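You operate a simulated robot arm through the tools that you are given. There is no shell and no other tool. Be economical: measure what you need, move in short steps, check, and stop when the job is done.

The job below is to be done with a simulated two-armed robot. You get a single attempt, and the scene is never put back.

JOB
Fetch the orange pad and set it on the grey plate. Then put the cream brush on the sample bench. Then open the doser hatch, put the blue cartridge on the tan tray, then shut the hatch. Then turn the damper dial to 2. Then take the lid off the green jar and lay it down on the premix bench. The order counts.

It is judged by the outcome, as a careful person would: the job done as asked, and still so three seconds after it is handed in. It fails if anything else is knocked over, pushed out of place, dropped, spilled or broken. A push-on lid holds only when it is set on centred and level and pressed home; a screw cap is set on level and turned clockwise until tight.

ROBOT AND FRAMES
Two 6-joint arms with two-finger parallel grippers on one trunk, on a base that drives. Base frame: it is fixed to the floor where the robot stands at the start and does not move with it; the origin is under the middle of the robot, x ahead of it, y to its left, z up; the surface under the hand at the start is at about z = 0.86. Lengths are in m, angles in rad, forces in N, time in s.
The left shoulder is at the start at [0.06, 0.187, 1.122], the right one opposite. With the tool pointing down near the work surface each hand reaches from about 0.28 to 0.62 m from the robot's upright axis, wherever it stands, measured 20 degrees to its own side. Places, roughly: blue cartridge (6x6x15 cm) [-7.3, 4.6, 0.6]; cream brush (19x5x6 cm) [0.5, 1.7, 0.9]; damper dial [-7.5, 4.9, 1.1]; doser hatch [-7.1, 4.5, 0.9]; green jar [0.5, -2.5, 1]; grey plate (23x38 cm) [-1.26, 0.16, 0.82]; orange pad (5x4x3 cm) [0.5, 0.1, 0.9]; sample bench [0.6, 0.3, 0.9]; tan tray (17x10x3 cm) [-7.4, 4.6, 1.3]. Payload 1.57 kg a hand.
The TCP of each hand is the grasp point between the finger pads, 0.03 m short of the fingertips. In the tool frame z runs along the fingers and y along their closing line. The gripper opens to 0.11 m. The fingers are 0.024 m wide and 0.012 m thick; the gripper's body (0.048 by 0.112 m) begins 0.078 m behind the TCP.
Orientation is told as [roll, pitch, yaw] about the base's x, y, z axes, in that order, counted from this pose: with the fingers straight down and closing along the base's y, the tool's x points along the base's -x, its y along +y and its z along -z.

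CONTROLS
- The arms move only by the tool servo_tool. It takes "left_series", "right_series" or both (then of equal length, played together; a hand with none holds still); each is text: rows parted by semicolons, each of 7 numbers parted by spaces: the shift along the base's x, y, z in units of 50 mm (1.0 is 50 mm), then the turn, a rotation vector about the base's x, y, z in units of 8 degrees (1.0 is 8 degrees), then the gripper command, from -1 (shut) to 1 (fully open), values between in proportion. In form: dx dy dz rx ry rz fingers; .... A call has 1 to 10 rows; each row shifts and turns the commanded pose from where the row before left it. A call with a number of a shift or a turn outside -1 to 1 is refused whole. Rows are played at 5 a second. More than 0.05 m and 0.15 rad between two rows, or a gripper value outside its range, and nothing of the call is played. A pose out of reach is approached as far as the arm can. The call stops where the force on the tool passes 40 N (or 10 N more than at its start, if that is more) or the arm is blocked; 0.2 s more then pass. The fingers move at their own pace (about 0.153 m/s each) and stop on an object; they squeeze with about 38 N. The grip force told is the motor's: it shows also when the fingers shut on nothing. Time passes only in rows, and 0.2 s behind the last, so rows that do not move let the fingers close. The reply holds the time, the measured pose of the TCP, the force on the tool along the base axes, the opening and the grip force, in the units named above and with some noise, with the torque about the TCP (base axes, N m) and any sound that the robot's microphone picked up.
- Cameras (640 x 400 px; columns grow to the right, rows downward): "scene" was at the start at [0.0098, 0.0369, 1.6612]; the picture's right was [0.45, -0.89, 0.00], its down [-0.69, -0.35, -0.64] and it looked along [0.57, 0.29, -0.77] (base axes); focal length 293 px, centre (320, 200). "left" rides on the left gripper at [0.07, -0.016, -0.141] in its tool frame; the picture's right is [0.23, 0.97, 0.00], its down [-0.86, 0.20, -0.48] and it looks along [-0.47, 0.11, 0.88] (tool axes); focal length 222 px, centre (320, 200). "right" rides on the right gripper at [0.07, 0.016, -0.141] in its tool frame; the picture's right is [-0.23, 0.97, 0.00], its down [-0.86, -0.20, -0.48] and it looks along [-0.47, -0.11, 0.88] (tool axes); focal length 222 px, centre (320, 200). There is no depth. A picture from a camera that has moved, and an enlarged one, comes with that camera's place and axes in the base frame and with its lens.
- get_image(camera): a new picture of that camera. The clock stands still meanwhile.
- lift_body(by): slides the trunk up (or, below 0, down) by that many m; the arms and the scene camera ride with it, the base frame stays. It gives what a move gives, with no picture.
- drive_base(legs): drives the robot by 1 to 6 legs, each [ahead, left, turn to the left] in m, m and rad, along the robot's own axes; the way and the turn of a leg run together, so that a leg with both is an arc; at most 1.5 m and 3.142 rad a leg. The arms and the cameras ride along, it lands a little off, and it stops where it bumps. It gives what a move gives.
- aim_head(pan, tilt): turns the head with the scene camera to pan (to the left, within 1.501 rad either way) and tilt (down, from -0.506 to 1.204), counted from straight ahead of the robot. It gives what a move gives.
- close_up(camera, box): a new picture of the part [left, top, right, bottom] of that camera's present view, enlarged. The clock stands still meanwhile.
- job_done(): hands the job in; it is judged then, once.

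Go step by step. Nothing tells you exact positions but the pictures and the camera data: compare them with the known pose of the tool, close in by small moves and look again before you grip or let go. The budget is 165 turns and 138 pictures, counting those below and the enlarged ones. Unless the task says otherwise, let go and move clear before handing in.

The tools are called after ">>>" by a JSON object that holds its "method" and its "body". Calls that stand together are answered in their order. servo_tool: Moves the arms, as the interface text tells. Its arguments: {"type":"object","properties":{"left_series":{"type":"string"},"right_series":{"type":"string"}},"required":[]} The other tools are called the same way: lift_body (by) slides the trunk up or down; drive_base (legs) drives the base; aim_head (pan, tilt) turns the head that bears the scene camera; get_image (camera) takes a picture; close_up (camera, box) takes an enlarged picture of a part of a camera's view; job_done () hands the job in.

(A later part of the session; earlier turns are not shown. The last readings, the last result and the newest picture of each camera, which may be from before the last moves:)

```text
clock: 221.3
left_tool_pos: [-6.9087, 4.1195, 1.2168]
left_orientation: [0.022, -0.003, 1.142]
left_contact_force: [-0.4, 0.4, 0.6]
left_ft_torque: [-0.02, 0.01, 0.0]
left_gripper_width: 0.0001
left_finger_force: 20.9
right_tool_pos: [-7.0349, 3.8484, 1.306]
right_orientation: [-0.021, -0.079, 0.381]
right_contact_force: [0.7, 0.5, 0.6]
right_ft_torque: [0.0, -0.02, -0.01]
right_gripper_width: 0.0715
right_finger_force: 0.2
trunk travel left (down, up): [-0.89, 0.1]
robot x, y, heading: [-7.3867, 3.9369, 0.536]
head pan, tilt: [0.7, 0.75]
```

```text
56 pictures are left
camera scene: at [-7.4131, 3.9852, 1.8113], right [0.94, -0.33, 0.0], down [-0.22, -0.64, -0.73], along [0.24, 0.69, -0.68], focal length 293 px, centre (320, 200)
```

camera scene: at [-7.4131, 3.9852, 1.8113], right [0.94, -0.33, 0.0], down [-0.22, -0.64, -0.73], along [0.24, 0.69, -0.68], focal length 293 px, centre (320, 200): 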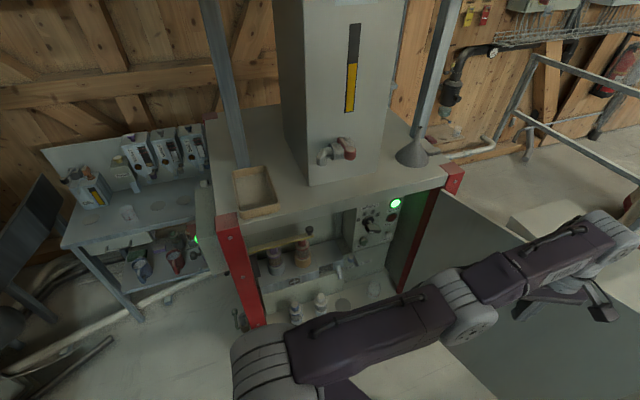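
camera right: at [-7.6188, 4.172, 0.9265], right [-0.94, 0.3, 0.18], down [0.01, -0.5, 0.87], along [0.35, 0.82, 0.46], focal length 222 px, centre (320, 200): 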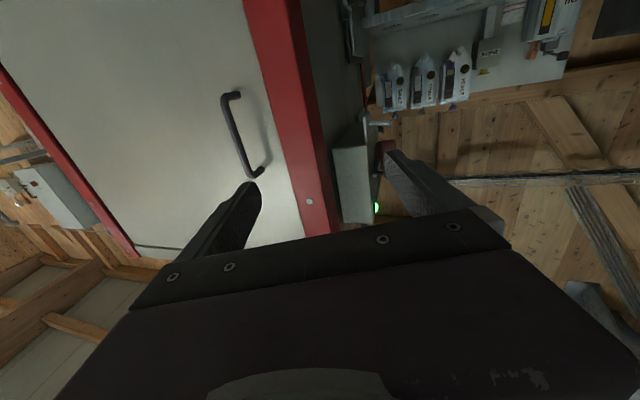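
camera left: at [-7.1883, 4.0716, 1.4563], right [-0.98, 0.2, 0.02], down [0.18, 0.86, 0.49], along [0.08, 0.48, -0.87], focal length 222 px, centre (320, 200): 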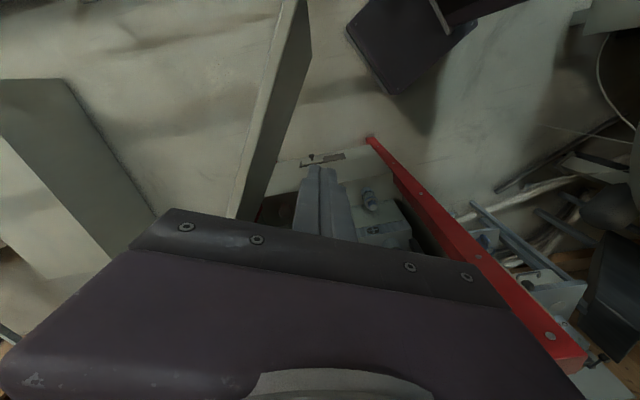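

The door is wide open. Looking inside for the blue cartridge.

>>> {"method": "close_up", "body": {"camera": "scene", "box": [230, 170, 430, 340]}}

```text
2.35 times, centred on (330, 255) of scene
camera zoom: at [-7.4131, 3.9852, 1.8113], right [0.94, -0.33, 0.0], down [-0.22, -0.64, -0.73], along [0.24, 0.69, -0.68], focal length 689 px, centre (296, 71)
```

zoom: 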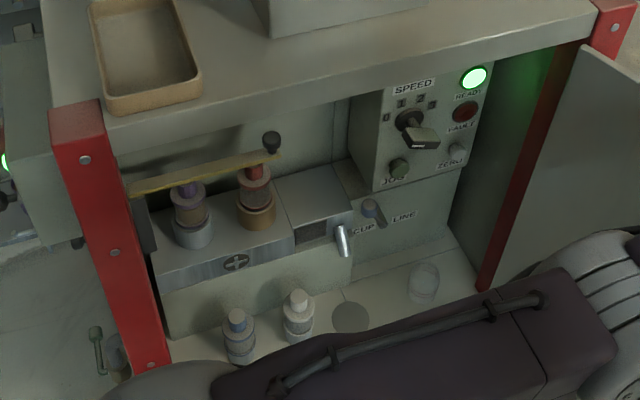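

The blue cartridge is the left bottle at about (−7.313, 4.577), standing on the bottom shelf (top ≈ 0.68). I'll back off slightly and turn to face the cabinet squarely.

>>> {"method": "drive_base", "body": {"legs": [[-0.051, -0.08, 0], [0, 0, 1.03]]}}

>>> {"method": "aim_head", "body": {"pan": 0, "tilt": 0.8}}

>>> {"method": "get_image", "body": {"camera": "scene"}}

```text
clock: 225.1
left_tool_pos: [-7.2987, 4.3492, 1.2162]
left_orientation: [0.023, -0.001, 2.172]
left_contact_force: [0.0, 0.3, -0.6]
left_ft_torque: [0.01, -0.01, -0.01]
left_gripper_width: 0.0001
left_finger_force: 21.1
right_tool_pos: [-7.1311, 4.1014, 1.3056]
right_orientation: [-0.023, -0.077, 1.409]
right_contact_force: [-0.3, 0.0, 0.1]
right_ft_torque: [0.01, -0.01, 0.02]
right_gripper_width: 0.0714
right_finger_force: 0.1
trunk travel left (down, up): [-0.89, 0.1]
robot x, y, heading: [-7.3913, 3.8431, 1.562]
head pan, tilt: [0.7, 0.75]
```

```text
clock: 226.1
left_tool_pos: [-7.2986, 4.3481, 1.2158]
left_orientation: [0.022, -0.002, 2.17]
left_contact_force: [0.0, 0.1, 0.5]
left_ft_torque: [-0.04, -0.01, -0.01]
left_gripper_width: 0.0
left_finger_force: 21.1
right_tool_pos: [-7.131, 4.1006, 1.3053]
right_orientation: [-0.022, -0.076, 1.408]
right_contact_force: [0.1, 0.5, -0.6]
right_ft_torque: [-0.01, 0.01, -0.05]
right_gripper_width: 0.0715
right_finger_force: 0.0
trunk travel left (down, up): [-0.89, 0.1]
robot x, y, heading: [-7.3892, 3.8438, 1.567]
head pan, tilt: [0.0, 0.799]
```

```text
54 pictures are left
camera scene: at [-7.3878, 3.8649, 1.8074], right [1.0, -0.01, 0.0], down [0.0, -0.72, -0.7], along [0.0, 0.7, -0.72], focal length 293 px, centre (320, 200)
```

scene: 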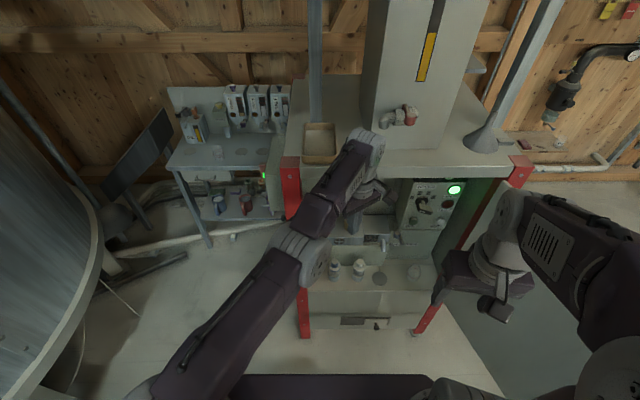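

The stance is good. Yawing the left hand square to the cabinet, then tilting it level.

>>> {"method": "servo_tool", "body": {"left_series": "0 0 0 0 0 -0.9 -0.2; 0 0 0 0 0 -0.9 -0.2; 0 0 0 0 0 -0.9 0; 0 0 0 0 0 -0.9 0.2; 0 0 0 0 0 -0.7 0.2; -0.2 0 0 0.9 0 0 0.2; 0 0 0 0.9 0 0 0.4; 0 0 0 0.9 0 0 0.4; 0 0 0 0.9 0 0 0.4; 0 0 0 0.9 0 0 0.4"}}

>>> {"method": "servo_tool", "body": {"left_series": "0 0 0 0.9 0 0 0.5; 0 0 0 0.9 0 0 0.5; 0 0 0 0.9 0 0 0.5; 0 0 0 0.9 0 0 0.5; 0 0 0 0.9 0 0 0.5; 0 0 0 0.9 0 0 0.5; 0 0 0 0.9 0 0 0.5; 0 0 0 0.45 0 0 0.5; 0 0 0 0 0 0 0.5"}}

>>> {"method": "get_image", "body": {"camera": "scene"}}

```text
clock: 228.3
left_tool_pos: [-7.2356, 4.4341, 1.2546]
left_orientation: [0.025, -0.568, 1.568]
left_contact_force: [0.0, -0.4, 0.2]
left_ft_torque: [-0.03, 0.01, 0.02]
left_gripper_width: 0.0769
left_finger_force: 0.1
left hand out of reach, approached as far as the arm can: row 6, 7, 8, 9, 10
right_tool_pos: [-7.1313, 4.1005, 1.3054]
right_orientation: [-0.02, -0.078, 1.409]
right_contact_force: [0.2, 0.0, -0.1]
right_ft_torque: [0.01, 0.02, -0.02]
right_gripper_width: 0.0712
right_finger_force: 0.1
trunk travel left (down, up): [-0.89, 0.1]
robot x, y, heading: [-7.3919, 3.8425, 1.565]
head pan, tilt: [0.0, 0.799]
```

```text
clock: 229.2
left_tool_pos: [-7.1975, 4.4693, 1.251]
left_orientation: [0.036, -0.956, 1.57]
left_contact_force: [-0.8, -5.1, -3.7]
left_ft_torque: [0.52, -0.07, -0.04]
left_gripper_width: 0.0827
left_finger_force: 0.6
left hand out of reach, approached as far as the arm can: row 1, 2, 3, 4
right_tool_pos: [-7.1336, 4.0965, 1.3067]
right_orientation: [-0.021, -0.079, 1.408]
right_contact_force: [0.3, 0.5, -0.2]
right_ft_torque: [-0.01, 0.0, 0.02]
right_gripper_width: 0.0716
right_finger_force: 0.1
trunk travel left (down, up): [-0.89, 0.1]
robot x, y, heading: [-7.3895, 3.8381, 1.566]
head pan, tilt: [0.0, 0.799]
stopped in row 4 (left hand): the force on the tool passed its limit at 47 N (the readings are from after the stop); the commanded pose is now the measured one
```

```text
53 pictures are left
camera scene: at [-7.39, 3.8601, 1.8076], right [1.0, -0.01, 0.0], down [0.0, -0.72, -0.7], along [0.01, 0.7, -0.72], focal length 293 px, centre (320, 200)
```

scene: 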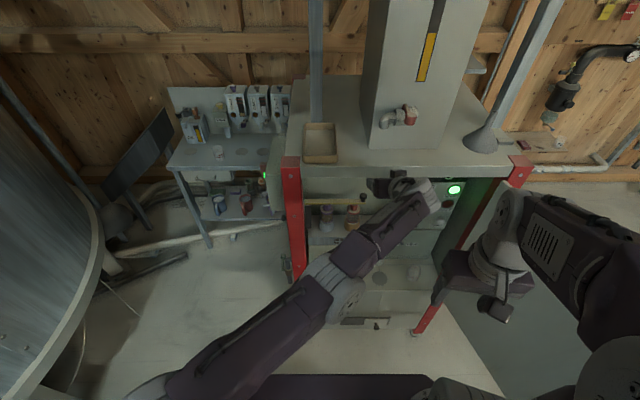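

The arm needs its shoulder well left of the target to level the hand. I'll turn the tool back down, then move the base left and turn right as in the earlier good stance.

>>> {"method": "servo_tool", "body": {"left_series": "-0.2 -0.5 0 0 0 0 0.4; -0.2 -0.4 0 -0.9 0 0 0.4; -0.2 -0.3 0 -0.9 0 0 0.4; -0.2 -0.3 0 -0.9 0 0 0.4; -0.2 -0.3 0 -0.9 0 0 0.4; -0.2 -0.3 0 -0.9 0 0 0.4; 0 -0.3 0 -0.9 0 0 0.4; 0 0 0 -0.9 0 0 0.4; 0 0 0 -0.5 0 0 0.4"}}

>>> {"method": "drive_base", "body": {"legs": [[0, 0.32, 0], [0, 0, -1.07], [0.03, 0.05, 0]]}}

>>> {"method": "aim_head", "body": {"pan": 0.5, "tilt": 0.75}}

>>> {"method": "get_image", "body": {"camera": "scene"}}

```text
clock: 229.7
left_tool_pos: [-7.1962, 4.4705, 1.2515]
left_orientation: [0.042, -0.965, 1.592]
left_contact_force: [-0.2, 0.0, -1.0]
left_ft_torque: [0.09, 0.03, 0.03]
left_gripper_width: 0.0775
left_finger_force: 0.4
left hand out of reach, approached as far as the arm can: row 1
right_tool_pos: [-7.1309, 4.1014, 1.3051]
right_orientation: [-0.02, -0.076, 1.409]
right_contact_force: [-0.1, 1.0, 0.0]
right_ft_torque: [0.01, 0.01, 0.0]
right_gripper_width: 0.0718
right_finger_force: 0.1
trunk travel left (down, up): [-0.89, 0.1]
robot x, y, heading: [-7.3898, 3.8367, 1.565]
head pan, tilt: [0.0, 0.799]
stopped in row 2 (left hand): the force on the tool passed its limit at 76 N (the readings are from after the stop); the commanded pose is now the measured one
```

```text
clock: 231.4
left_tool_pos: [-7.4035, 4.4684, 1.252]
left_orientation: [0.002, -0.966, 1.589]
left_contact_force: [30.2, -0.1, -7.8]
left_ft_torque: [-0.14, -0.72, -0.89]
left_gripper_width: 0.0515
left_finger_force: 0.2
right_tool_pos: [-7.3534, 4.1036, 1.3037]
right_orientation: [-0.019, -0.075, 1.406]
right_contact_force: [-0.1, 1.3, 0.4]
right_ft_torque: [0.0, -0.08, 0.01]
right_gripper_width: 0.0714
right_finger_force: 0.0
trunk travel left (down, up): [-0.89, 0.1]
robot x, y, heading: [-7.611, 3.843, 1.565]
head pan, tilt: [0.0, 0.799]
stopped in leg 1: the force on the tool passed its limit at 51 N (the readings are from after the stop); the commanded pose is now the measured one
```

```text
clock: 232.3
left_tool_pos: [-7.4011, 4.4694, 1.2508]
left_orientation: [0.024, -0.971, 1.581]
left_contact_force: [25.9, -2.9, -10.7]
left_ft_torque: [-0.29, -0.72, -0.52]
left_gripper_width: 0.054
left_finger_force: 0.0
right_tool_pos: [-7.3462, 4.1016, 1.3046]
right_orientation: [-0.012, -0.077, 1.409]
right_contact_force: [0.6, -0.2, -0.6]
right_ft_torque: [-0.01, 0.04, -0.03]
right_gripper_width: 0.0716
right_finger_force: 0.0
trunk travel left (down, up): [-0.89, 0.1]
robot x, y, heading: [-7.6145, 3.8439, 1.564]
head pan, tilt: [0.499, 0.75]
```

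```text
52 pictures are left
camera scene: at [-7.6385, 3.8582, 1.8115], right [0.88, 0.47, -0.01], down [0.32, -0.6, -0.73], along [-0.35, 0.64, -0.68], focal length 293 px, centre (320, 200)
```

scene: 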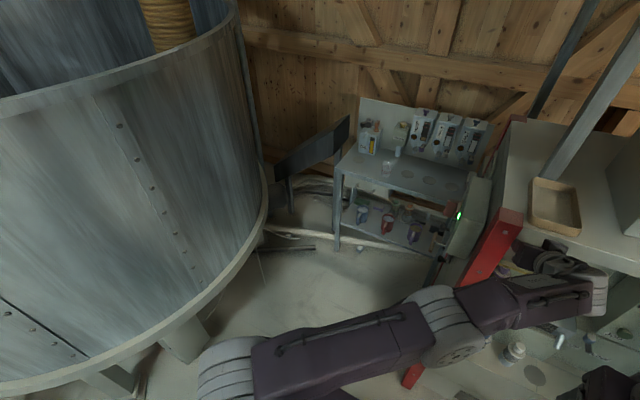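

The fingertips were still inside the cabinet frame and caught the post. Easing right, then straight back out.

>>> {"method": "drive_base", "body": {"legs": [[0, -0.05, 0], [-0.12, 0, 0]]}}

>>> {"method": "servo_tool", "body": {"left_series": "0 0 0 -0.9 0 0 0.4; 0 0 0 -0.9 0 0 0.4; 0 0 0 -0.9 0 0 0.4; 0 0 0 -0.9 0 0 0.4; 0 0 0 -0.9 0 0 0.4; 0 0 0 -0.9 0 0 0.4; 0 0 0 -0.9 0 0 0.4; 0 0 0 -0.6 0 0 0.4"}}

>>> {"method": "get_image", "body": {"camera": "scene"}}

```text
clock: 234.2
left_tool_pos: [-7.3598, 4.3486, 1.2565]
left_orientation: [0.012, -0.978, 1.593]
left_contact_force: [-0.6, 0.2, 0.9]
left_ft_torque: [0.02, -0.01, 0.02]
left_gripper_width: 0.0769
left_finger_force: 0.0
right_tool_pos: [-7.3057, 3.9808, 1.3065]
right_orientation: [-0.018, -0.083, 1.406]
right_contact_force: [0.0, -1.1, 0.2]
right_ft_torque: [0.08, -0.01, -0.01]
right_gripper_width: 0.0713
right_finger_force: 0.1
trunk travel left (down, up): [-0.89, 0.1]
robot x, y, heading: [-7.5623, 3.7311, 1.566]
head pan, tilt: [0.499, 0.75]
stopped in leg 2: the robot was blocked; the commanded pose is now the measured one
```

```text
clock: 236.0
left_tool_pos: [-7.444, 4.2206, 1.2251]
left_orientation: [0.031, -0.007, 1.583]
left_contact_force: [0.1, -0.8, 0.5]
left_ft_torque: [0.01, -0.02, 0.02]
left_gripper_width: 0.0771
left_finger_force: 0.0
left hand out of reach, approached as far as the arm can: row 1, 2, 3, 4, 5, 6, 7, 8
right_tool_pos: [-7.3053, 3.9883, 1.3072]
right_orientation: [-0.02, -0.077, 1.405]
right_contact_force: [-1.1, 0.2, 0.5]
right_ft_torque: [0.0, 0.0, -0.01]
right_gripper_width: 0.0714
right_finger_force: 0.0
trunk travel left (down, up): [-0.89, 0.1]
robot x, y, heading: [-7.5642, 3.7313, 1.566]
head pan, tilt: [0.499, 0.75]
```

```text
51 pictures are left
camera scene: at [-7.602, 3.7444, 1.8113], right [0.88, 0.47, 0.0], down [0.32, -0.6, -0.73], along [-0.35, 0.64, -0.68], focal length 293 px, centre (320, 200)
```

scene: 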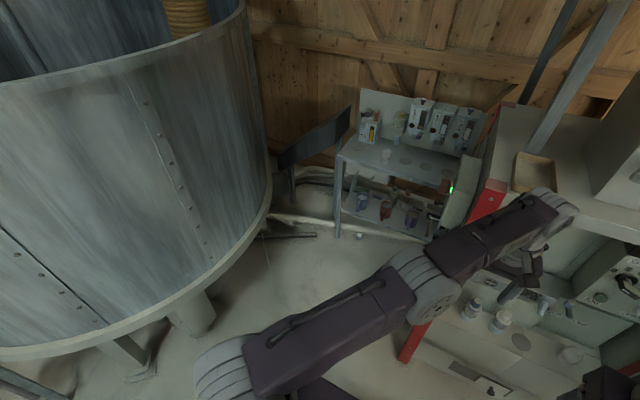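

Base rear touches the rail at y ≈ 3.73 (good to know). Now shifting left, slightly forward and turning right.

>>> {"method": "drive_base", "body": {"legs": [[0, 0.15, 0], [0.14, 0, 0], [0, 0, -1.07], [0.038, 0.07, 0]]}}

>>> {"method": "servo_tool", "body": {"left_series": "0 0.5 -0.2 0 0 0.9 0.4; 0 0.5 -0.2 0 0 0.9 0.4; 0 0.5 -0.2 0 0 0.9 0.4; 0 0.5 -0.2 0 0 0.9 0.4; 0 0.5 -0.2 0 0 0.9 0.4; 0 0.5 0 0 0 0.9 0.4; -0.3 0.5 0 0 0 0.9 0.4; -0.3 0 0 0 0 0.9 0.4; -0.3 0 0 0 0 0.4 0.4; 0 0 0 0 0 0 0.4"}}

```text
clock: 241.6
left_tool_pos: [-7.2314, 4.0811, 1.2265]
left_orientation: [0.036, -0.011, 0.538]
left_contact_force: [0.8, 0.3, -0.4]
left_ft_torque: [0.09, -0.04, 0.0]
left_gripper_width: 0.0769
left_finger_force: 0.1
right_tool_pos: [-7.3602, 3.8444, 1.3051]
right_orientation: [-0.013, -0.08, 0.36]
right_contact_force: [-0.6, -0.6, 0.3]
right_ft_torque: [0.09, -0.01, 0.03]
right_gripper_width: 0.0717
right_finger_force: 0.1
trunk travel left (down, up): [-0.89, 0.1]
robot x, y, heading: [-7.7102, 3.9492, 0.514]
head pan, tilt: [0.499, 0.75]
```

```text
clock: 243.8
left_tool_pos: [-7.2735, 4.2644, 1.1759]
left_orientation: [0.029, -0.009, 1.602]
left_contact_force: [0.7, -0.7, 0.1]
left_ft_torque: [0.0, -0.01, -0.01]
left_gripper_width: 0.077
left_finger_force: 0.0
right_tool_pos: [-7.3613, 3.8529, 1.3048]
right_orientation: [-0.021, -0.077, 0.36]
right_contact_force: [0.4, -0.2, 0.5]
right_ft_torque: [-0.02, -0.02, 0.02]
right_gripper_width: 0.0712
right_finger_force: 0.0
trunk travel left (down, up): [-0.89, 0.1]
robot x, y, heading: [-7.7157, 3.9449, 0.516]
head pan, tilt: [0.499, 0.75]
```

Now tilting the left hand level at this stance.

>>> {"method": "servo_tool", "body": {"left_series": "0 0 0 0.95 0 0 0.5; 0 0 0 0.95 0 0 0.5; 0 0 0 0.95 0 0 0.5; 0 0 0 0.95 0 0 0.5; 0 0 0 0.95 0 0 0.5; 0 0 0 0.95 0 0 0.5; 0 0 0 0.95 0 0 0.5; 0 0 0 0.95 0 0 0.5; 0 0 0 0.95 0 0 0.5; 0 0 0 0.95 0 0 0.5"}}

>>> {"method": "servo_tool", "body": {"left_series": "0 0 0 0.95 0 0 0.5; 0 0 0 0.8 0 -0.2 0.5; -0.4 0 -0.2 0 0 0 0.5; -0.4 0 -0.2 0 0 0 0.5; 0 0 0 0 0 0 0.5"}}

```text
clock: 246.0
left_tool_pos: [-7.2742, 4.2636, 1.175]
left_orientation: [-0.091, -1.337, 1.694]
left_contact_force: [0.4, -0.1, -0.4]
left_ft_torque: [0.0, 0.02, -0.01]
left_gripper_width: 0.0823
left_finger_force: 0.1
right_tool_pos: [-7.3623, 3.8533, 1.3055]
right_orientation: [-0.021, -0.078, 0.36]
right_contact_force: [0.5, -0.3, -0.8]
right_ft_torque: [0.01, 0.0, 0.0]
right_gripper_width: 0.0716
right_finger_force: 0.0
trunk travel left (down, up): [-0.89, 0.1]
robot x, y, heading: [-7.7118, 3.9465, 0.519]
head pan, tilt: [0.499, 0.75]
```

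```text
clock: 247.2
left_tool_pos: [-7.3133, 4.2624, 1.1535]
left_orientation: [-1.866, -1.543, -2.845]
left_contact_force: [-0.2, -0.5, 0.4]
left_ft_torque: [-0.01, 0.02, -0.03]
left_gripper_width: 0.0826
left_finger_force: 0.0
right_tool_pos: [-7.361, 3.8527, 1.3047]
right_orientation: [-0.02, -0.077, 0.361]
right_contact_force: [0.4, 0.4, 0.4]
right_ft_torque: [-0.01, 0.0, 0.01]
right_gripper_width: 0.0713
right_finger_force: 0.0
trunk travel left (down, up): [-0.89, 0.1]
robot x, y, heading: [-7.7132, 3.9461, 0.518]
head pan, tilt: [0.499, 0.75]
```

Level and aligned at x ≈ −7.313. Lowering the trunk to bring the hand to cartridge height.

>>> {"method": "lift_body", "body": {"by": -0.53}}

>>> {"method": "get_image", "body": {"camera": "left"}}

>>> {"method": "get_image", "body": {"camera": "scene"}}

```text
refused: -0.53 is not a number from -0.4 to 0.4
```

```text
50 pictures are left
camera left: at [-7.2946, 4.1225, 1.0835], right [-0.97, 0.0, -0.25], down [-0.22, -0.49, 0.85], along [-0.12, 0.87, 0.47], focal length 222 px, centre (320, 200)
```

left: 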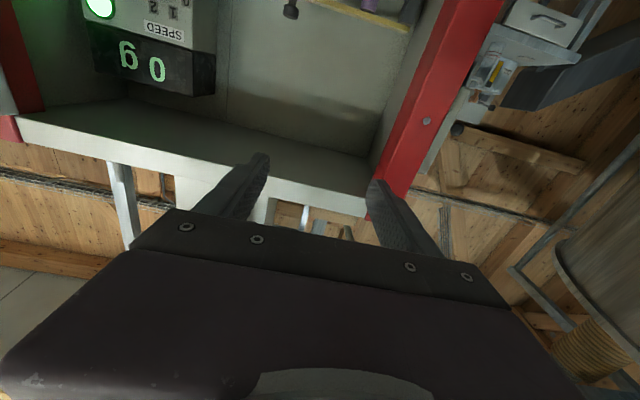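

```text
49 pictures are left
camera scene: at [-7.7211, 3.9892, 1.8113], right [0.85, -0.53, 0.0], down [-0.36, -0.58, -0.73], along [0.38, 0.62, -0.68], focal length 293 px, centre (320, 200)
```

scene: 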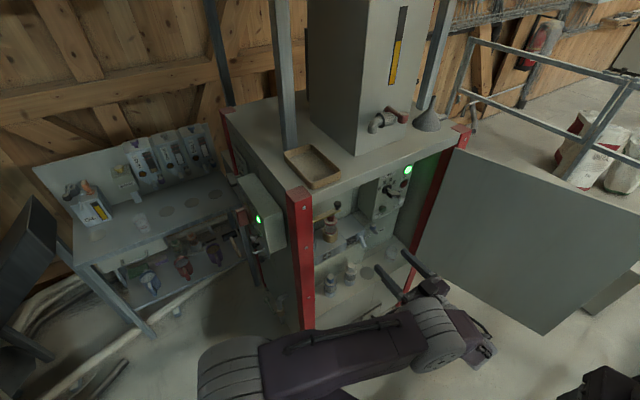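

>>> {"method": "lift_body", "body": {"by": -0.27}}

>>> {"method": "lift_body", "body": {"by": -0.26}}

>>> {"method": "get_image", "body": {"camera": "left"}}

>>> {"method": "get_image", "body": {"camera": "scene"}}

```text
clock: 249.9
left_tool_pos: [-7.3137, 4.2624, 0.886]
left_orientation: [-1.87, -1.542, -2.839]
left_contact_force: [0.2, 0.2, 0.1]
left_ft_torque: [-0.04, 0.0, 0.02]
left_gripper_width: 0.0827
left_finger_force: 0.0
right_tool_pos: [-7.3596, 3.8528, 1.0351]
right_orientation: [-0.02, -0.078, 0.36]
right_contact_force: [-0.6, -0.6, -0.1]
right_ft_torque: [-0.02, 0.01, -0.01]
right_gripper_width: 0.0715
right_finger_force: 0.0
trunk travel left (down, up): [-0.62, 0.37]
robot x, y, heading: [-7.7137, 3.9426, 0.518]
head pan, tilt: [0.499, 0.75]
```

```text
clock: 252.6
left_tool_pos: [-7.3146, 4.2627, 0.6249]
left_orientation: [-1.871, -1.543, -2.842]
left_contact_force: [-0.1, -0.2, -0.5]
left_ft_torque: [0.02, -0.01, 0.04]
left_gripper_width: 0.0826
left_finger_force: 0.0
right_tool_pos: [-7.3612, 3.8537, 0.7757]
right_orientation: [-0.021, -0.076, 0.36]
right_contact_force: [0.2, 0.4, -0.2]
right_ft_torque: [-0.01, -0.01, -0.02]
right_gripper_width: 0.0718
right_finger_force: 0.1
trunk travel left (down, up): [-0.36, 0.63]
robot x, y, heading: [-7.7127, 3.9463, 0.529]
head pan, tilt: [0.499, 0.75]
```

```text
48 pictures are left
camera left: at [-7.2949, 4.1225, 0.5537], right [-0.97, 0.0, -0.25], down [-0.22, -0.49, 0.85], along [-0.12, 0.87, 0.47], focal length 222 px, centre (320, 200)
```

left: 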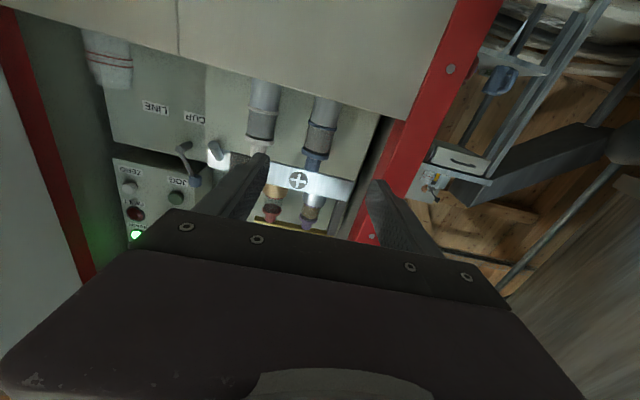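

```text
47 pictures are left
camera scene: at [-7.7218, 3.9891, 1.2814], right [0.85, -0.53, 0.0], down [-0.36, -0.58, -0.73], along [0.38, 0.62, -0.68], focal length 293 px, centre (320, 200)
```

scene: 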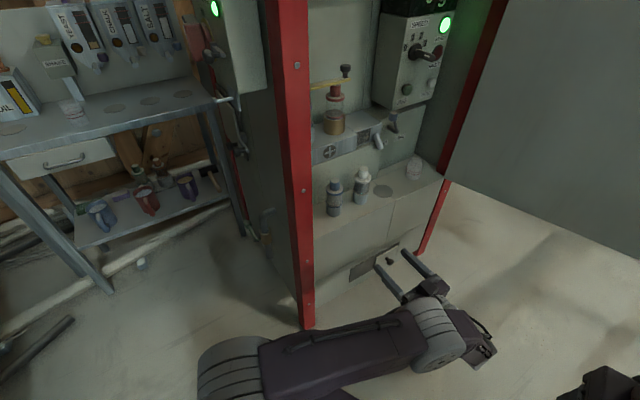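

The cartridge stands at about (−7.32, 4.56), z 0.57–0.72, lined up with the open fingers. Advancing.

>>> {"method": "servo_tool", "body": {"left_series": "-0.05 0.8 0 0 0 0 0.5; -0.05 0.8 0 0 0 0 0.5; 0 0.8 0 0 0 0 0.5; 0 0.8 0 0 0 0 0.5; 0 0.8 0 0 0 0 0.5; 0 0 0 0 0 0 0.5"}}

>>> {"method": "get_image", "body": {"camera": "left"}}

>>> {"method": "close_up", "body": {"camera": "scene", "box": [280, 130, 480, 290]}}

```text
clock: 254.0
left_tool_pos: [-7.3196, 4.4615, 0.6245]
left_orientation: [-1.879, -1.544, -2.831]
left_contact_force: [-0.1, 0.3, -0.4]
left_ft_torque: [0.01, -0.02, 0.0]
left_gripper_width: 0.0826
left_finger_force: 0.0
right_tool_pos: [-7.3617, 3.8526, 0.7747]
right_orientation: [-0.021, -0.077, 0.361]
right_contact_force: [-1.3, 0.0, -0.3]
right_ft_torque: [0.01, 0.0, 0.04]
right_gripper_width: 0.0713
right_finger_force: 0.1
trunk travel left (down, up): [-0.36, 0.63]
robot x, y, heading: [-7.7159, 3.9457, 0.52]
head pan, tilt: [0.499, 0.75]
```

```text
46 pictures are left
camera left: at [-7.3002, 4.322, 0.5536], right [-0.97, 0.0, -0.25], down [-0.22, -0.49, 0.85], along [-0.12, 0.87, 0.47], focal length 222 px, centre (320, 200)
```

left: 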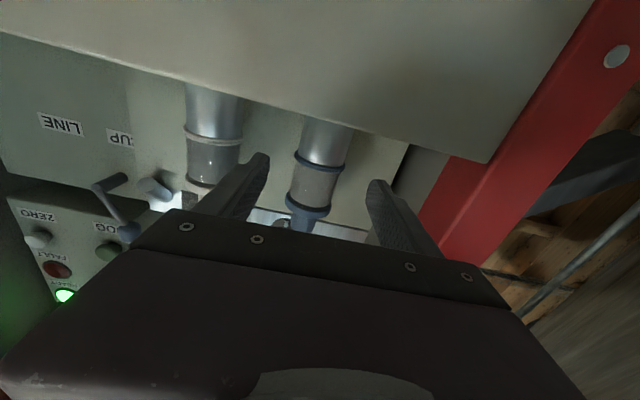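

```text
2.50 times, centred on (380, 210) of scene
camera zoom: at [-7.7217, 3.989, 1.2814], right [0.85, -0.53, 0.0], down [-0.36, -0.58, -0.73], along [0.38, 0.62, -0.68], focal length 732 px, centre (170, 175)
```

zoom: 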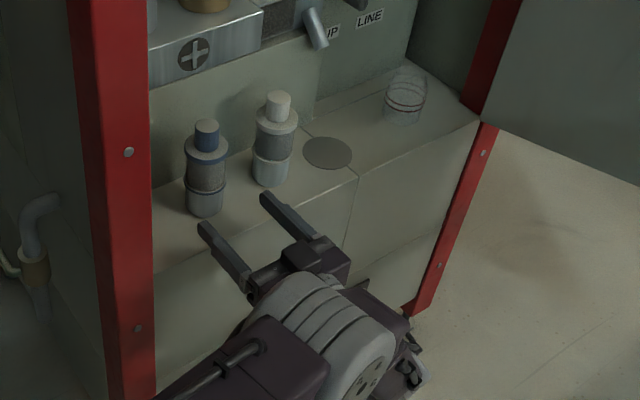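

Alignment is good: the blue one is centred, the white one clears. Advancing the last 9.5 cm and gripping.

>>> {"method": "servo_tool", "body": {"left_series": "0.04 0.6 0 0 0 0 0.5; 0 0.6 0 0 0 0 0.5; 0 0.6 0 0 0 0 0.5; 0 0 0 0 0 0 0.5; 0 0 0 0 0 0 -1; 0 0 0 0 0 0 -1; 0 0 0 0 0 0 -1"}}

>>> {"method": "close_up", "body": {"camera": "scene", "box": [280, 130, 480, 290]}}

```text
clock: 255.6
left_tool_pos: [-7.3171, 4.5529, 0.6251]
left_orientation: [-1.869, -1.542, -2.841]
left_contact_force: [0.9, 1.8, 1.3]
left_ft_torque: [0.08, -0.1, 0.01]
left_gripper_width: 0.0554
left_finger_force: 37.7
right_tool_pos: [-7.3608, 3.8524, 0.7763]
right_orientation: [-0.023, -0.078, 0.362]
right_contact_force: [-0.1, -0.6, 0.1]
right_ft_torque: [0.01, 0.01, -0.04]
right_gripper_width: 0.0713
right_finger_force: 0.1
trunk travel left (down, up): [-0.36, 0.63]
robot x, y, heading: [-7.7139, 3.9476, 0.514]
head pan, tilt: [0.499, 0.75]
```

```text
2.50 times, centred on (380, 210) of scene
camera zoom: at [-7.7217, 3.9892, 1.2814], right [0.85, -0.53, 0.0], down [-0.36, -0.58, -0.73], along [0.38, 0.62, -0.68], focal length 732 px, centre (170, 175)
```

zoom: 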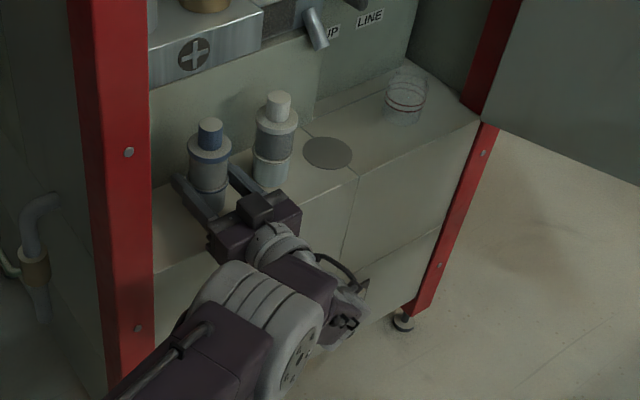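

Cartridge gripped. Lifting slightly and withdrawing straight out.

>>> {"method": "servo_tool", "body": {"left_series": "0 0 0.4 0 0 0 -1; 0 -0.3 0 0 0 0 -1; 0 -0.8 0 0 0 0 -1; 0 -0.8 0 0 0 0 -1; 0 -0.8 0 0 0 0 -1; 0 -0.8 0 0 0 0 -1; 0 -0.8 0 0 0 0 -1; 0 -0.5 0 0 0 0 -1; 0 0 0 0 0 0 -1"}}

>>> {"method": "lift_body", "body": {"by": 0.4}}

>>> {"method": "lift_body", "body": {"by": 0.22}}

>>> {"method": "get_image", "body": {"camera": "scene"}}

```text
clock: 257.6
left_tool_pos: [-7.3153, 4.3128, 0.6452]
left_orientation: [-1.867, -1.545, -2.844]
left_contact_force: [0.3, -0.7, -2.1]
left_ft_torque: [-0.02, 0.0, 0.03]
left_gripper_width: 0.0551
left_finger_force: 38.3
right_tool_pos: [-7.3608, 3.8529, 0.7745]
right_orientation: [-0.023, -0.077, 0.361]
right_contact_force: [-0.3, 0.3, 0.0]
right_ft_torque: [0.01, 0.03, -0.01]
right_gripper_width: 0.0716
right_finger_force: 0.1
trunk travel left (down, up): [-0.36, 0.63]
robot x, y, heading: [-7.7165, 3.9504, 0.523]
head pan, tilt: [0.499, 0.75]
```

```text
clock: 261.4
left_tool_pos: [-7.3157, 4.3145, 1.0452]
left_orientation: [-1.864, -1.542, -2.844]
left_contact_force: [0.3, 0.5, -3.2]
left_ft_torque: [0.01, -0.04, -0.01]
left_gripper_width: 0.0554
left_finger_force: 38.4
right_tool_pos: [-7.3618, 3.8529, 1.1755]
right_orientation: [-0.022, -0.078, 0.362]
right_contact_force: [0.1, -0.7, -0.4]
right_ft_torque: [-0.01, 0.0, -0.05]
right_gripper_width: 0.0716
right_finger_force: 0.0
trunk travel left (down, up): [-0.76, 0.23]
robot x, y, heading: [-7.7156, 3.9442, 0.519]
head pan, tilt: [0.499, 0.75]
```

```text
clock: 263.8
left_tool_pos: [-7.3159, 4.3129, 1.2658]
left_orientation: [-1.865, -1.545, -2.846]
left_contact_force: [0.7, 0.6, -2.7]
left_ft_torque: [-0.01, 0.0, 0.04]
left_gripper_width: 0.0551
left_finger_force: 38.0
right_tool_pos: [-7.3613, 3.8541, 1.3956]
right_orientation: [-0.021, -0.076, 0.364]
right_contact_force: [0.6, 0.7, 0.6]
right_ft_torque: [-0.01, -0.01, 0.02]
right_gripper_width: 0.0713
right_finger_force: 0.1
trunk travel left (down, up): [-0.98, 0.01]
robot x, y, heading: [-7.7149, 3.9489, 0.52]
head pan, tilt: [0.499, 0.75]
```

```text
43 pictures are left
camera scene: at [-7.7212, 3.9895, 1.9013], right [0.85, -0.53, 0.0], down [-0.36, -0.58, -0.73], along [0.38, 0.62, -0.68], focal length 293 px, centre (320, 200)
```

scene: 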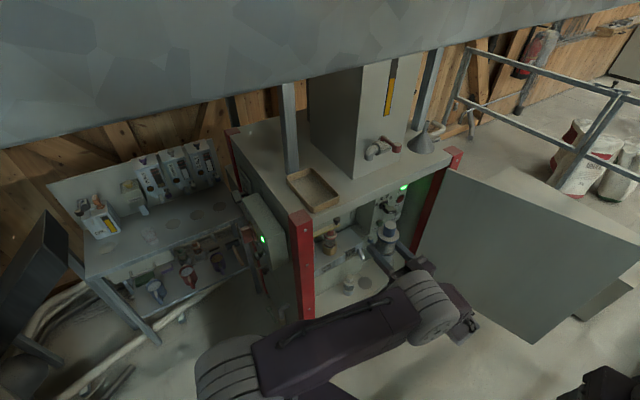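

Now raising the hand above the tray level, then moving over the tray at (−7.383, 4.59).

>>> {"method": "servo_tool", "body": {"left_series": "0 0 0.8 0 0 0 -1; 0 0 0.8 0 0 0 -1; 0 0 0.8 0 0 0 -1; 0 0 0.8 0 0 0 -1; -0.35 0.6 0 0 0 0 -1; -0.35 0.7 0 0 0 0 -1; -0.35 0.8 0 0 0 0 -1; -0.3 0.8 0 0 0 0 -1; 0 0.8 0 0 0 0 -1; 0 0.8 0 0 0 0 -1"}}

>>> {"method": "get_image", "body": {"camera": "scene"}}

>>> {"method": "get_image", "body": {"camera": "left"}}

```text
clock: 265.9
left_tool_pos: [-7.3834, 4.5392, 1.4254]
left_orientation: [-1.813, -1.542, -2.898]
left_contact_force: [-0.1, -0.1, -3.5]
left_ft_torque: [0.02, 0.01, 0.01]
left_gripper_width: 0.0551
left_finger_force: 38.3
right_tool_pos: [-7.3604, 3.8553, 1.3963]
right_orientation: [-0.023, -0.075, 0.36]
right_contact_force: [1.1, 0.1, 0.2]
right_ft_torque: [-0.02, 0.0, 0.03]
right_gripper_width: 0.0716
right_finger_force: 0.1
trunk travel left (down, up): [-0.98, 0.01]
robot x, y, heading: [-7.7129, 3.9478, 0.514]
head pan, tilt: [0.499, 0.75]
```

```text
42 pictures are left
camera scene: at [-7.7209, 3.9925, 1.9013], right [0.85, -0.53, 0.0], down [-0.36, -0.58, -0.73], along [0.38, 0.62, -0.68], focal length 293 px, centre (320, 200)
```

scene: 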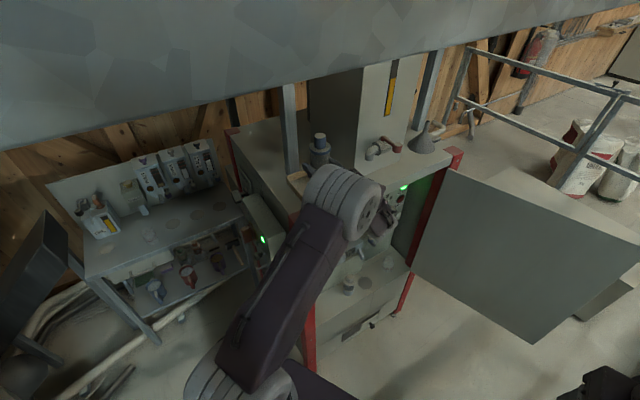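

```text
41 pictures are left
camera left: at [-7.364, 4.3978, 1.3544], right [-0.97, 0.0, -0.25], down [-0.22, -0.48, 0.85], along [-0.12, 0.87, 0.47], focal length 222 px, centre (320, 200)
```

left: 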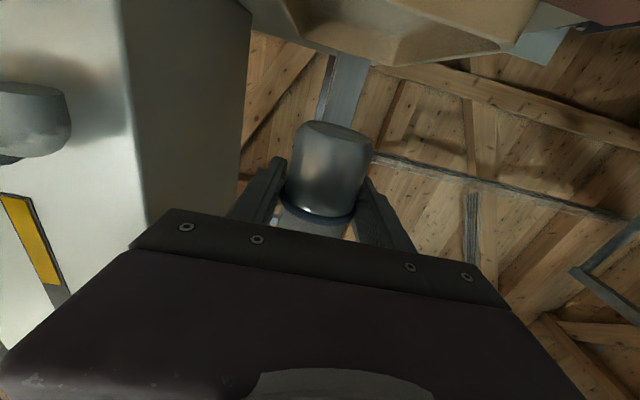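

Over the tray, slightly short in y. Moving in 4.5 cm and lowering gently.

>>> {"method": "servo_tool", "body": {"left_series": "0 0.45 0 0 0 0 -1; 0 0.4 0 0 0 0 -1; 0 0 -0.3 0 0 0 -1; 0 0 -0.3 0 0 0 -1; 0 0 -0.2 0 0 0 -1; 0 0 0 0 0 0 -1"}}

>>> {"method": "close_up", "body": {"camera": "scene", "box": [250, 100, 410, 230]}}

```text
clock: 267.4
left_tool_pos: [-7.3839, 4.5815, 1.3847]
left_orientation: [-1.843, -1.542, -2.867]
left_contact_force: [0.7, -0.2, -2.6]
left_ft_torque: [0.01, -0.04, -0.01]
left_gripper_width: 0.0554
left_finger_force: 38.3
right_tool_pos: [-7.3604, 3.8533, 1.3949]
right_orientation: [-0.021, -0.077, 0.36]
right_contact_force: [-0.8, -0.1, -0.6]
right_ft_torque: [0.0, 0.02, -0.01]
right_gripper_width: 0.0715
right_finger_force: 0.0
trunk travel left (down, up): [-0.98, 0.01]
robot x, y, heading: [-7.7181, 3.9453, 0.518]
head pan, tilt: [0.499, 0.75]
```

```text
3.08 times, centred on (330, 165) of scene
camera zoom: at [-7.7215, 3.9905, 1.9013], right [0.85, -0.53, 0.0], down [-0.36, -0.58, -0.73], along [0.38, 0.62, -0.68], focal length 901 px, centre (289, 308)
```

zoom: 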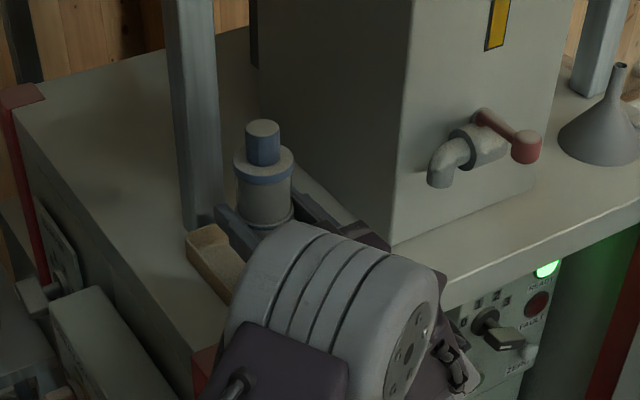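

Cartridge is inside the tray outline. Lowering to touch.

>>> {"method": "servo_tool", "body": {"left_series": "0 0 -0.08 0 0 0 -1; 0 0 -0.08 0 0 0 -1; 0 0 -0.06 0 0 0 -1; 0 0 0 0 0 0 -1"}}

```text
clock: 268.4
left_tool_pos: [-7.3831, 4.5807, 1.3734]
left_orientation: [-1.863, -1.543, -2.847]
left_contact_force: [0.9, -0.1, -2.8]
left_ft_torque: [-0.01, 0.0, 0.01]
left_gripper_width: 0.0549
left_finger_force: 37.8
right_tool_pos: [-7.3615, 3.8531, 1.3953]
right_orientation: [-0.02, -0.078, 0.36]
right_contact_force: [0.2, -0.2, -0.3]
right_ft_torque: [0.0, 0.01, 0.0]
right_gripper_width: 0.0713
right_finger_force: 0.1
trunk travel left (down, up): [-0.98, 0.01]
robot x, y, heading: [-7.7098, 3.9468, 0.517]
head pan, tilt: [0.499, 0.75]
```

>>> {"method": "servo_tool", "body": {"left_series": "0 0 -0.06 0 0 0 -1; 0 0 -0.06 0 0 0 -1; 0 0 -0.06 0 0 0 -1; 0 0 0 0 0 0 -1"}}

```text
clock: 269.4
left_tool_pos: [-7.3837, 4.5797, 1.3659]
left_orientation: [-1.858, -1.543, -2.85]
left_contact_force: [0.4, -0.3, -3.0]
left_ft_torque: [0.0, -0.01, -0.01]
left_gripper_width: 0.0554
left_finger_force: 37.6
right_tool_pos: [-7.3615, 3.8541, 1.3955]
right_orientation: [-0.021, -0.077, 0.361]
right_contact_force: [0.1, -0.4, 0.2]
right_ft_torque: [0.01, -0.03, -0.04]
right_gripper_width: 0.0713
right_finger_force: 0.0
trunk travel left (down, up): [-0.98, 0.01]
robot x, y, heading: [-7.7143, 3.9499, 0.52]
head pan, tilt: [0.499, 0.75]
```

>>> {"method": "servo_tool", "body": {"left_series": "0 0 -0.06 0 0 0 -1; 0 0 -0.06 0 0 0 -1; 0 0 -0.06 0 0 0 -1; 0 0 0 0 0 0 -1"}}

>>> {"method": "close_up", "body": {"camera": "scene", "box": [280, 120, 380, 200]}}

```text
clock: 270.4
left_tool_pos: [-7.3827, 4.5803, 1.3561]
left_orientation: [-1.856, -1.544, -2.855]
left_contact_force: [0.1, 0.2, -3.1]
left_ft_torque: [0.02, -0.01, -0.04]
left_gripper_width: 0.0552
left_finger_force: 37.8
right_tool_pos: [-7.3613, 3.8534, 1.3948]
right_orientation: [-0.019, -0.076, 0.36]
right_contact_force: [-0.1, 0.3, 0.7]
right_ft_torque: [0.02, 0.0, 0.01]
right_gripper_width: 0.0714
right_finger_force: 0.1
trunk travel left (down, up): [-0.98, 0.01]
robot x, y, heading: [-7.7156, 3.9439, 0.517]
head pan, tilt: [0.499, 0.75]
```

```text
5.00 times, centred on (330, 160) of scene
camera zoom: at [-7.7214, 3.9898, 1.9013], right [0.85, -0.53, 0.0], down [-0.36, -0.58, -0.73], along [0.38, 0.62, -0.68], focal length 1464 px, centre (270, 400)
```

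zoom: 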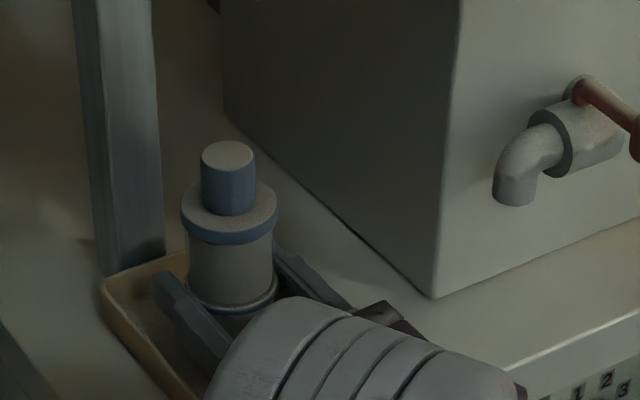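

>>> {"method": "servo_tool", "body": {"left_series": "0 0 -0.06 0 0 0 -1; 0 0 -0.06 0 0 0 -1; 0 0 -0.06 0 0 0 -1; 0 0 0 0 0 0 -1"}}

```text
clock: 271.4
left_tool_pos: [-7.3836, 4.5793, 1.3545]
left_orientation: [-2.205, -1.533, -2.508]
left_contact_force: [-0.6, -1.0, 15.4]
left_ft_torque: [-1.52, 0.88, 0.0]
left_gripper_width: 0.0551
left_finger_force: 38.0
right_tool_pos: [-7.3629, 3.8512, 1.3957]
right_orientation: [-0.019, -0.078, 0.359]
right_contact_force: [0.0, 0.5, -0.4]
right_ft_torque: [0.0, 0.03, -0.01]
right_gripper_width: 0.0713
right_finger_force: 0.0
trunk travel left (down, up): [-0.98, 0.01]
robot x, y, heading: [-7.717, 3.9478, 0.517]
head pan, tilt: [0.499, 0.75]
stopped in row 4 (left hand): the force on the tool passed its limit at 42 N (the readings are from after the stop); the commanded pose is now the measured one
```

Contact, but the torque says the gripper body touched the tray rim/post corner. Checking the remaining gap with the left camera.

>>> {"method": "servo_tool", "body": {"left_series": "0 0 0.06 0 0 0 -1; 0 0 0 0 0 0 -1"}}

>>> {"method": "close_up", "body": {"camera": "left", "box": [220, 60, 460, 240]}}

```text
clock: 271.9
left_tool_pos: [-7.3835, 4.5789, 1.3549]
left_orientation: [-2.076, -1.538, -2.636]
left_contact_force: [-1.3, -2.4, 1.7]
left_ft_torque: [-0.44, 0.26, 0.03]
left_gripper_width: 0.0553
left_finger_force: 38.4
right_tool_pos: [-7.3613, 3.8518, 1.3957]
right_orientation: [-0.021, -0.078, 0.361]
right_contact_force: [-0.5, 0.4, -0.1]
right_ft_torque: [-0.02, 0.01, 0.01]
right_gripper_width: 0.0716
right_finger_force: 0.1
trunk travel left (down, up): [-0.98, 0.01]
robot x, y, heading: [-7.7145, 3.9489, 0.519]
head pan, tilt: [0.499, 0.75]
```

```text
2.22 times, centred on (340, 150) of left
camera zoom: at [-7.3637, 4.4401, 1.2825], right [-0.97, 0.0, -0.26], down [-0.22, -0.49, 0.84], along [-0.12, 0.87, 0.48], focal length 494 px, centre (276, 311)
```

zoom: 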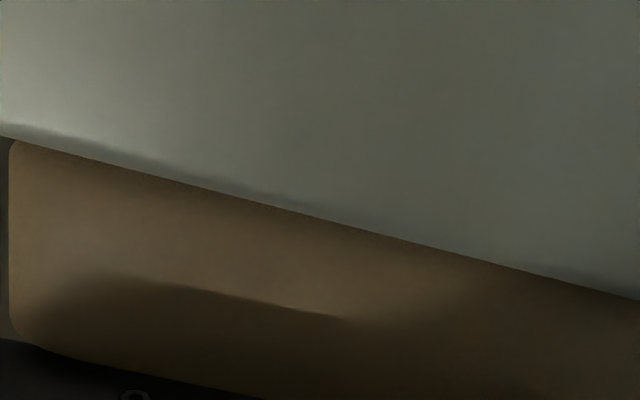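

Tray floor is at ≈1.303 and the cartridge bottom about there, so it is seated to within a few mm. Releasing with a small opening and withdrawing straight back.

>>> {"method": "servo_tool", "body": {"left_series": "0 0 0 0 0 0 0.1; 0 0 0 0 0 0 0.2; 0 0 0.06 0 0 0 0.25; 0 -0.3 0.06 0 0 0 0.25; 0 -0.5 0 0 0 0 0.25; 0 -0.8 0 0 0 0 0.25; 0 -0.8 0 0 0 0 0.25; 0 -0.8 0 0 0 0 0.25; 0 -0.8 0 0 0 0 0.25; 0 0 0 0 0 0 0.25"}}

>>> {"method": "close_up", "body": {"camera": "scene", "box": [230, 100, 480, 280]}}

```text
clock: 274.1
left_tool_pos: [-7.3835, 4.3808, 1.3597]
left_orientation: [-2.096, -1.536, -2.615]
left_contact_force: [-0.1, -0.2, 0.1]
left_ft_torque: [0.0, -0.01, -0.02]
left_gripper_width: 0.0687
left_finger_force: 0.1
right_tool_pos: [-7.3616, 3.8536, 1.3959]
right_orientation: [-0.021, -0.077, 0.361]
right_contact_force: [-0.3, 0.6, 0.6]
right_ft_torque: [-0.06, 0.01, 0.01]
right_gripper_width: 0.0712
right_finger_force: 0.0
trunk travel left (down, up): [-0.98, 0.01]
robot x, y, heading: [-7.7165, 3.9428, 0.518]
head pan, tilt: [0.499, 0.75]
```

```text
2.22 times, centred on (355, 190) of scene
camera zoom: at [-7.7217, 3.9895, 1.9013], right [0.85, -0.53, 0.0], down [-0.36, -0.58, -0.73], along [0.38, 0.62, -0.68], focal length 651 px, centre (242, 222)
```

zoom: 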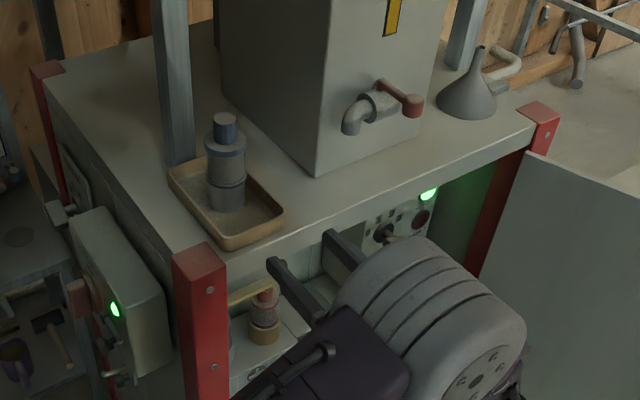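

The cartridge stands in the tray. Next shut the door: first park the left hand (tool down, pulled back), then go around with the right hand.

>>> {"method": "servo_tool", "body": {"left_series": "0 -0.3 0 -0.9 0 0 0; 0 -0.3 0 -0.9 0 0 0; 0 -0.2 0 -0.9 0 0 0; 0 -0.2 0 -0.9 0 0 0; 0 -0.2 0 -0.9 0 0 0; 0 0 0 -0.9 0 0 0; 0 0 0 -0.9 0 0 0; 0 0 0 -0.9 0 0 0; 0 0 0 -0.9 0 0 0; 0 0 0 -0.9 0 0 0"}}

>>> {"method": "servo_tool", "body": {"left_series": "0 0 0 -0.9 0 0 -1; 0 0 0 -0.9 0 0 -1; 0 0 0 -0.45 0 -0.5 -1; -0.5 0 0 0 0 -0.9 -1; -0.7 0 0 0 0 -0.9 -1; -0.7 0 0 0 0 -0.9 -1; -0.6 0 0 0 0 -0.9 -1; 0 0 0 0 0 -0.9 -1; 0 0 0 0 0 0 -1"}}

>>> {"method": "drive_base", "body": {"legs": [[0.42, -0.2, 0], [0, 0, -0.22]]}}

>>> {"method": "aim_head", "body": {"pan": -0.1, "tilt": 0.8}}

>>> {"method": "get_image", "body": {"camera": "scene"}}

```text
clock: 276.4
left_tool_pos: [-7.3823, 4.323, 1.3598]
left_orientation: [-0.01, -0.329, 1.602]
left_contact_force: [0.1, -0.1, -0.3]
left_ft_torque: [0.01, -0.01, 0.01]
left_gripper_width: 0.055
left_finger_force: 0.1
right_tool_pos: [-7.3615, 3.8543, 1.3945]
right_orientation: [-0.022, -0.075, 0.36]
right_contact_force: [-0.2, 0.5, -0.2]
right_ft_torque: [0.02, -0.05, 0.0]
right_gripper_width: 0.0717
right_finger_force: 0.1
trunk travel left (down, up): [-0.98, 0.01]
robot x, y, heading: [-7.7156, 3.9468, 0.516]
head pan, tilt: [0.499, 0.75]
```

```text
clock: 278.4
left_tool_pos: [-7.5079, 4.3231, 1.3593]
left_orientation: [0.001, -0.015, 0.901]
left_contact_force: [0.3, 0.5, 0.2]
left_ft_torque: [-0.02, -0.02, -0.03]
left_gripper_width: 0.0
left_finger_force: 21.8
right_tool_pos: [-7.3604, 3.8541, 1.3952]
right_orientation: [-0.022, -0.077, 0.361]
right_contact_force: [-0.8, 1.0, 0.1]
right_ft_torque: [0.01, -0.06, 0.01]
right_gripper_width: 0.0717
right_finger_force: 0.2
trunk travel left (down, up): [-0.98, 0.01]
robot x, y, heading: [-7.7097, 3.9444, 0.517]
head pan, tilt: [0.499, 0.75]
```

```text
clock: 282.0
left_tool_pos: [-6.9554, 4.3053, 1.3604]
left_orientation: [-0.001, -0.018, 0.679]
left_contact_force: [-0.2, 0.7, -0.6]
left_ft_torque: [-0.03, -0.01, 0.0]
left_gripper_width: 0.0001
left_finger_force: 21.1
right_tool_pos: [-6.9148, 3.8168, 1.3965]
right_orientation: [-0.021, -0.076, 0.137]
right_contact_force: [0.9, 0.3, -0.6]
right_ft_torque: [0.01, -0.01, 0.02]
right_gripper_width: 0.0714
right_finger_force: 0.2
trunk travel left (down, up): [-0.98, 0.01]
robot x, y, heading: [-7.2392, 3.9844, 0.293]
head pan, tilt: [0.499, 0.75]
```

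```text
clock: 283.0
left_tool_pos: [-6.9551, 4.3036, 1.3601]
left_orientation: [0.001, -0.017, 0.679]
left_contact_force: [-0.4, 0.3, 0.3]
left_ft_torque: [0.02, -0.02, 0.0]
left_gripper_width: 0.0
left_finger_force: 21.1
right_tool_pos: [-6.9136, 3.8143, 1.3958]
right_orientation: [-0.021, -0.077, 0.138]
right_contact_force: [-0.3, -0.2, -0.2]
right_ft_torque: [-0.01, -0.01, -0.01]
right_gripper_width: 0.0712
right_finger_force: 0.0
trunk travel left (down, up): [-0.98, 0.01]
robot x, y, heading: [-7.2404, 3.9834, 0.294]
head pan, tilt: [-0.099, 0.799]
```

```text
36 pictures are left
camera scene: at [-7.2152, 3.9832, 1.8974], right [0.19, -0.98, 0.0], down [-0.7, -0.14, -0.7], along [0.68, 0.14, -0.72], focal length 293 px, centre (320, 200)
```

scene: 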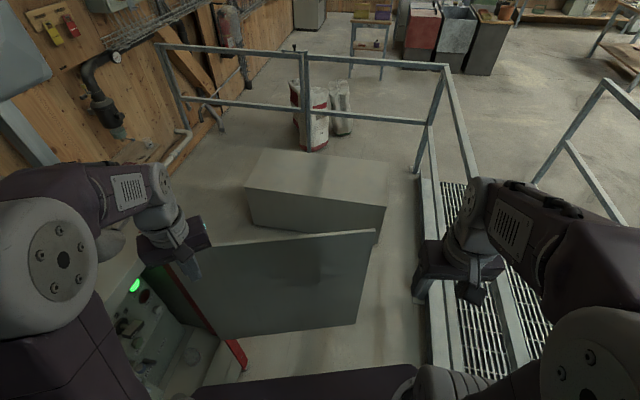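

Door end is at (−6.69, 3.94), ~107° open. Moving the right hand over to its outer side and drawing the left hand back.

>>> {"method": "servo_tool", "body": {"right_series": "0.63 0.62 0 0 0 0 -1; 0.63 0.62 0 0 0 0 -1; 0.63 0.62 0 0 0 0 -1; 0.63 0.62 0 0 0 0 -1; 0.63 0.62 0 0 0 0 -1; 0.63 0.62 0 0 0 0 -1; 0.63 0.62 0 0 0 0 -1; 0.63 0.62 0 0 0 0 -1; 0 0 0 0 0 0 -1", "left_series": "-0.5 -0.2 0 0 0 0 -1; -0.5 -0.2 0 0 0 0 -1; -0.5 -0.2 0 0 0 0 -1; -0.5 -0.2 0 0 0 0 -1; -0.5 0 0 0 0 0 -1; -0.5 0 0 0 0 0 -1; -0.5 0 0 0 0 0 -1; -0.5 0 0 0 0 0 -1; 0 0 0 0 0 0 -1"}}

>>> {"method": "servo_tool", "body": {"right_series": "0 0 -0.9 0 0 0 -1; 0 0 -0.9 0 0 0 -1; 0 0 -0.9 0 0 0 -1; 0 0 -0.9 0 0 0 -1; 0 0 0 0 0 0 -1"}}

>>> {"method": "get_image", "body": {"camera": "scene"}}

```text
clock: 285.0
left_tool_pos: [-7.1173, 4.2948, 1.3591]
left_orientation: [0.0, -0.014, 0.68]
left_contact_force: [0.8, 0.0, 0.6]
left_ft_torque: [0.03, -0.04, 0.05]
left_gripper_width: 0.0
left_finger_force: 21.1
left hand out of reach, approached as far as the arm can: row 6, 7, 8
right_tool_pos: [-6.6637, 4.0596, 1.394]
right_orientation: [-0.021, -0.073, 0.137]
right_contact_force: [0.3, -0.4, 0.1]
right_ft_torque: [0.01, 0.0, -0.02]
right_gripper_width: 0.0003
right_finger_force: 21.1
trunk travel left (down, up): [-0.98, 0.01]
robot x, y, heading: [-7.2348, 3.9871, 0.294]
head pan, tilt: [-0.099, 0.799]
```

```text
clock: 286.2
left_tool_pos: [-7.1161, 4.2943, 1.3578]
left_orientation: [0.0, -0.013, 0.679]
left_contact_force: [0.4, 0.7, 0.9]
left_ft_torque: [0.0, -0.01, 0.0]
left_gripper_width: 0.0
left_finger_force: 20.7
right_tool_pos: [-6.6625, 4.0641, 1.2161]
right_orientation: [-0.021, -0.075, 0.138]
right_contact_force: [-0.1, -0.3, 0.3]
right_ft_torque: [0.04, 0.0, 0.02]
right_gripper_width: 0.0
right_finger_force: 21.7
trunk travel left (down, up): [-0.98, 0.01]
robot x, y, heading: [-7.2393, 3.9852, 0.296]
head pan, tilt: [-0.099, 0.799]
```

```text
35 pictures are left
camera scene: at [-7.2149, 3.984, 1.8973], right [0.19, -0.98, 0.0], down [-0.7, -0.14, -0.7], along [0.68, 0.14, -0.72], focal length 293 px, centre (320, 200)
```

scene: 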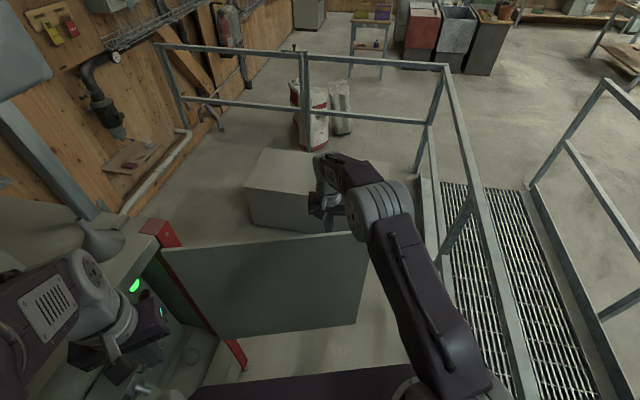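

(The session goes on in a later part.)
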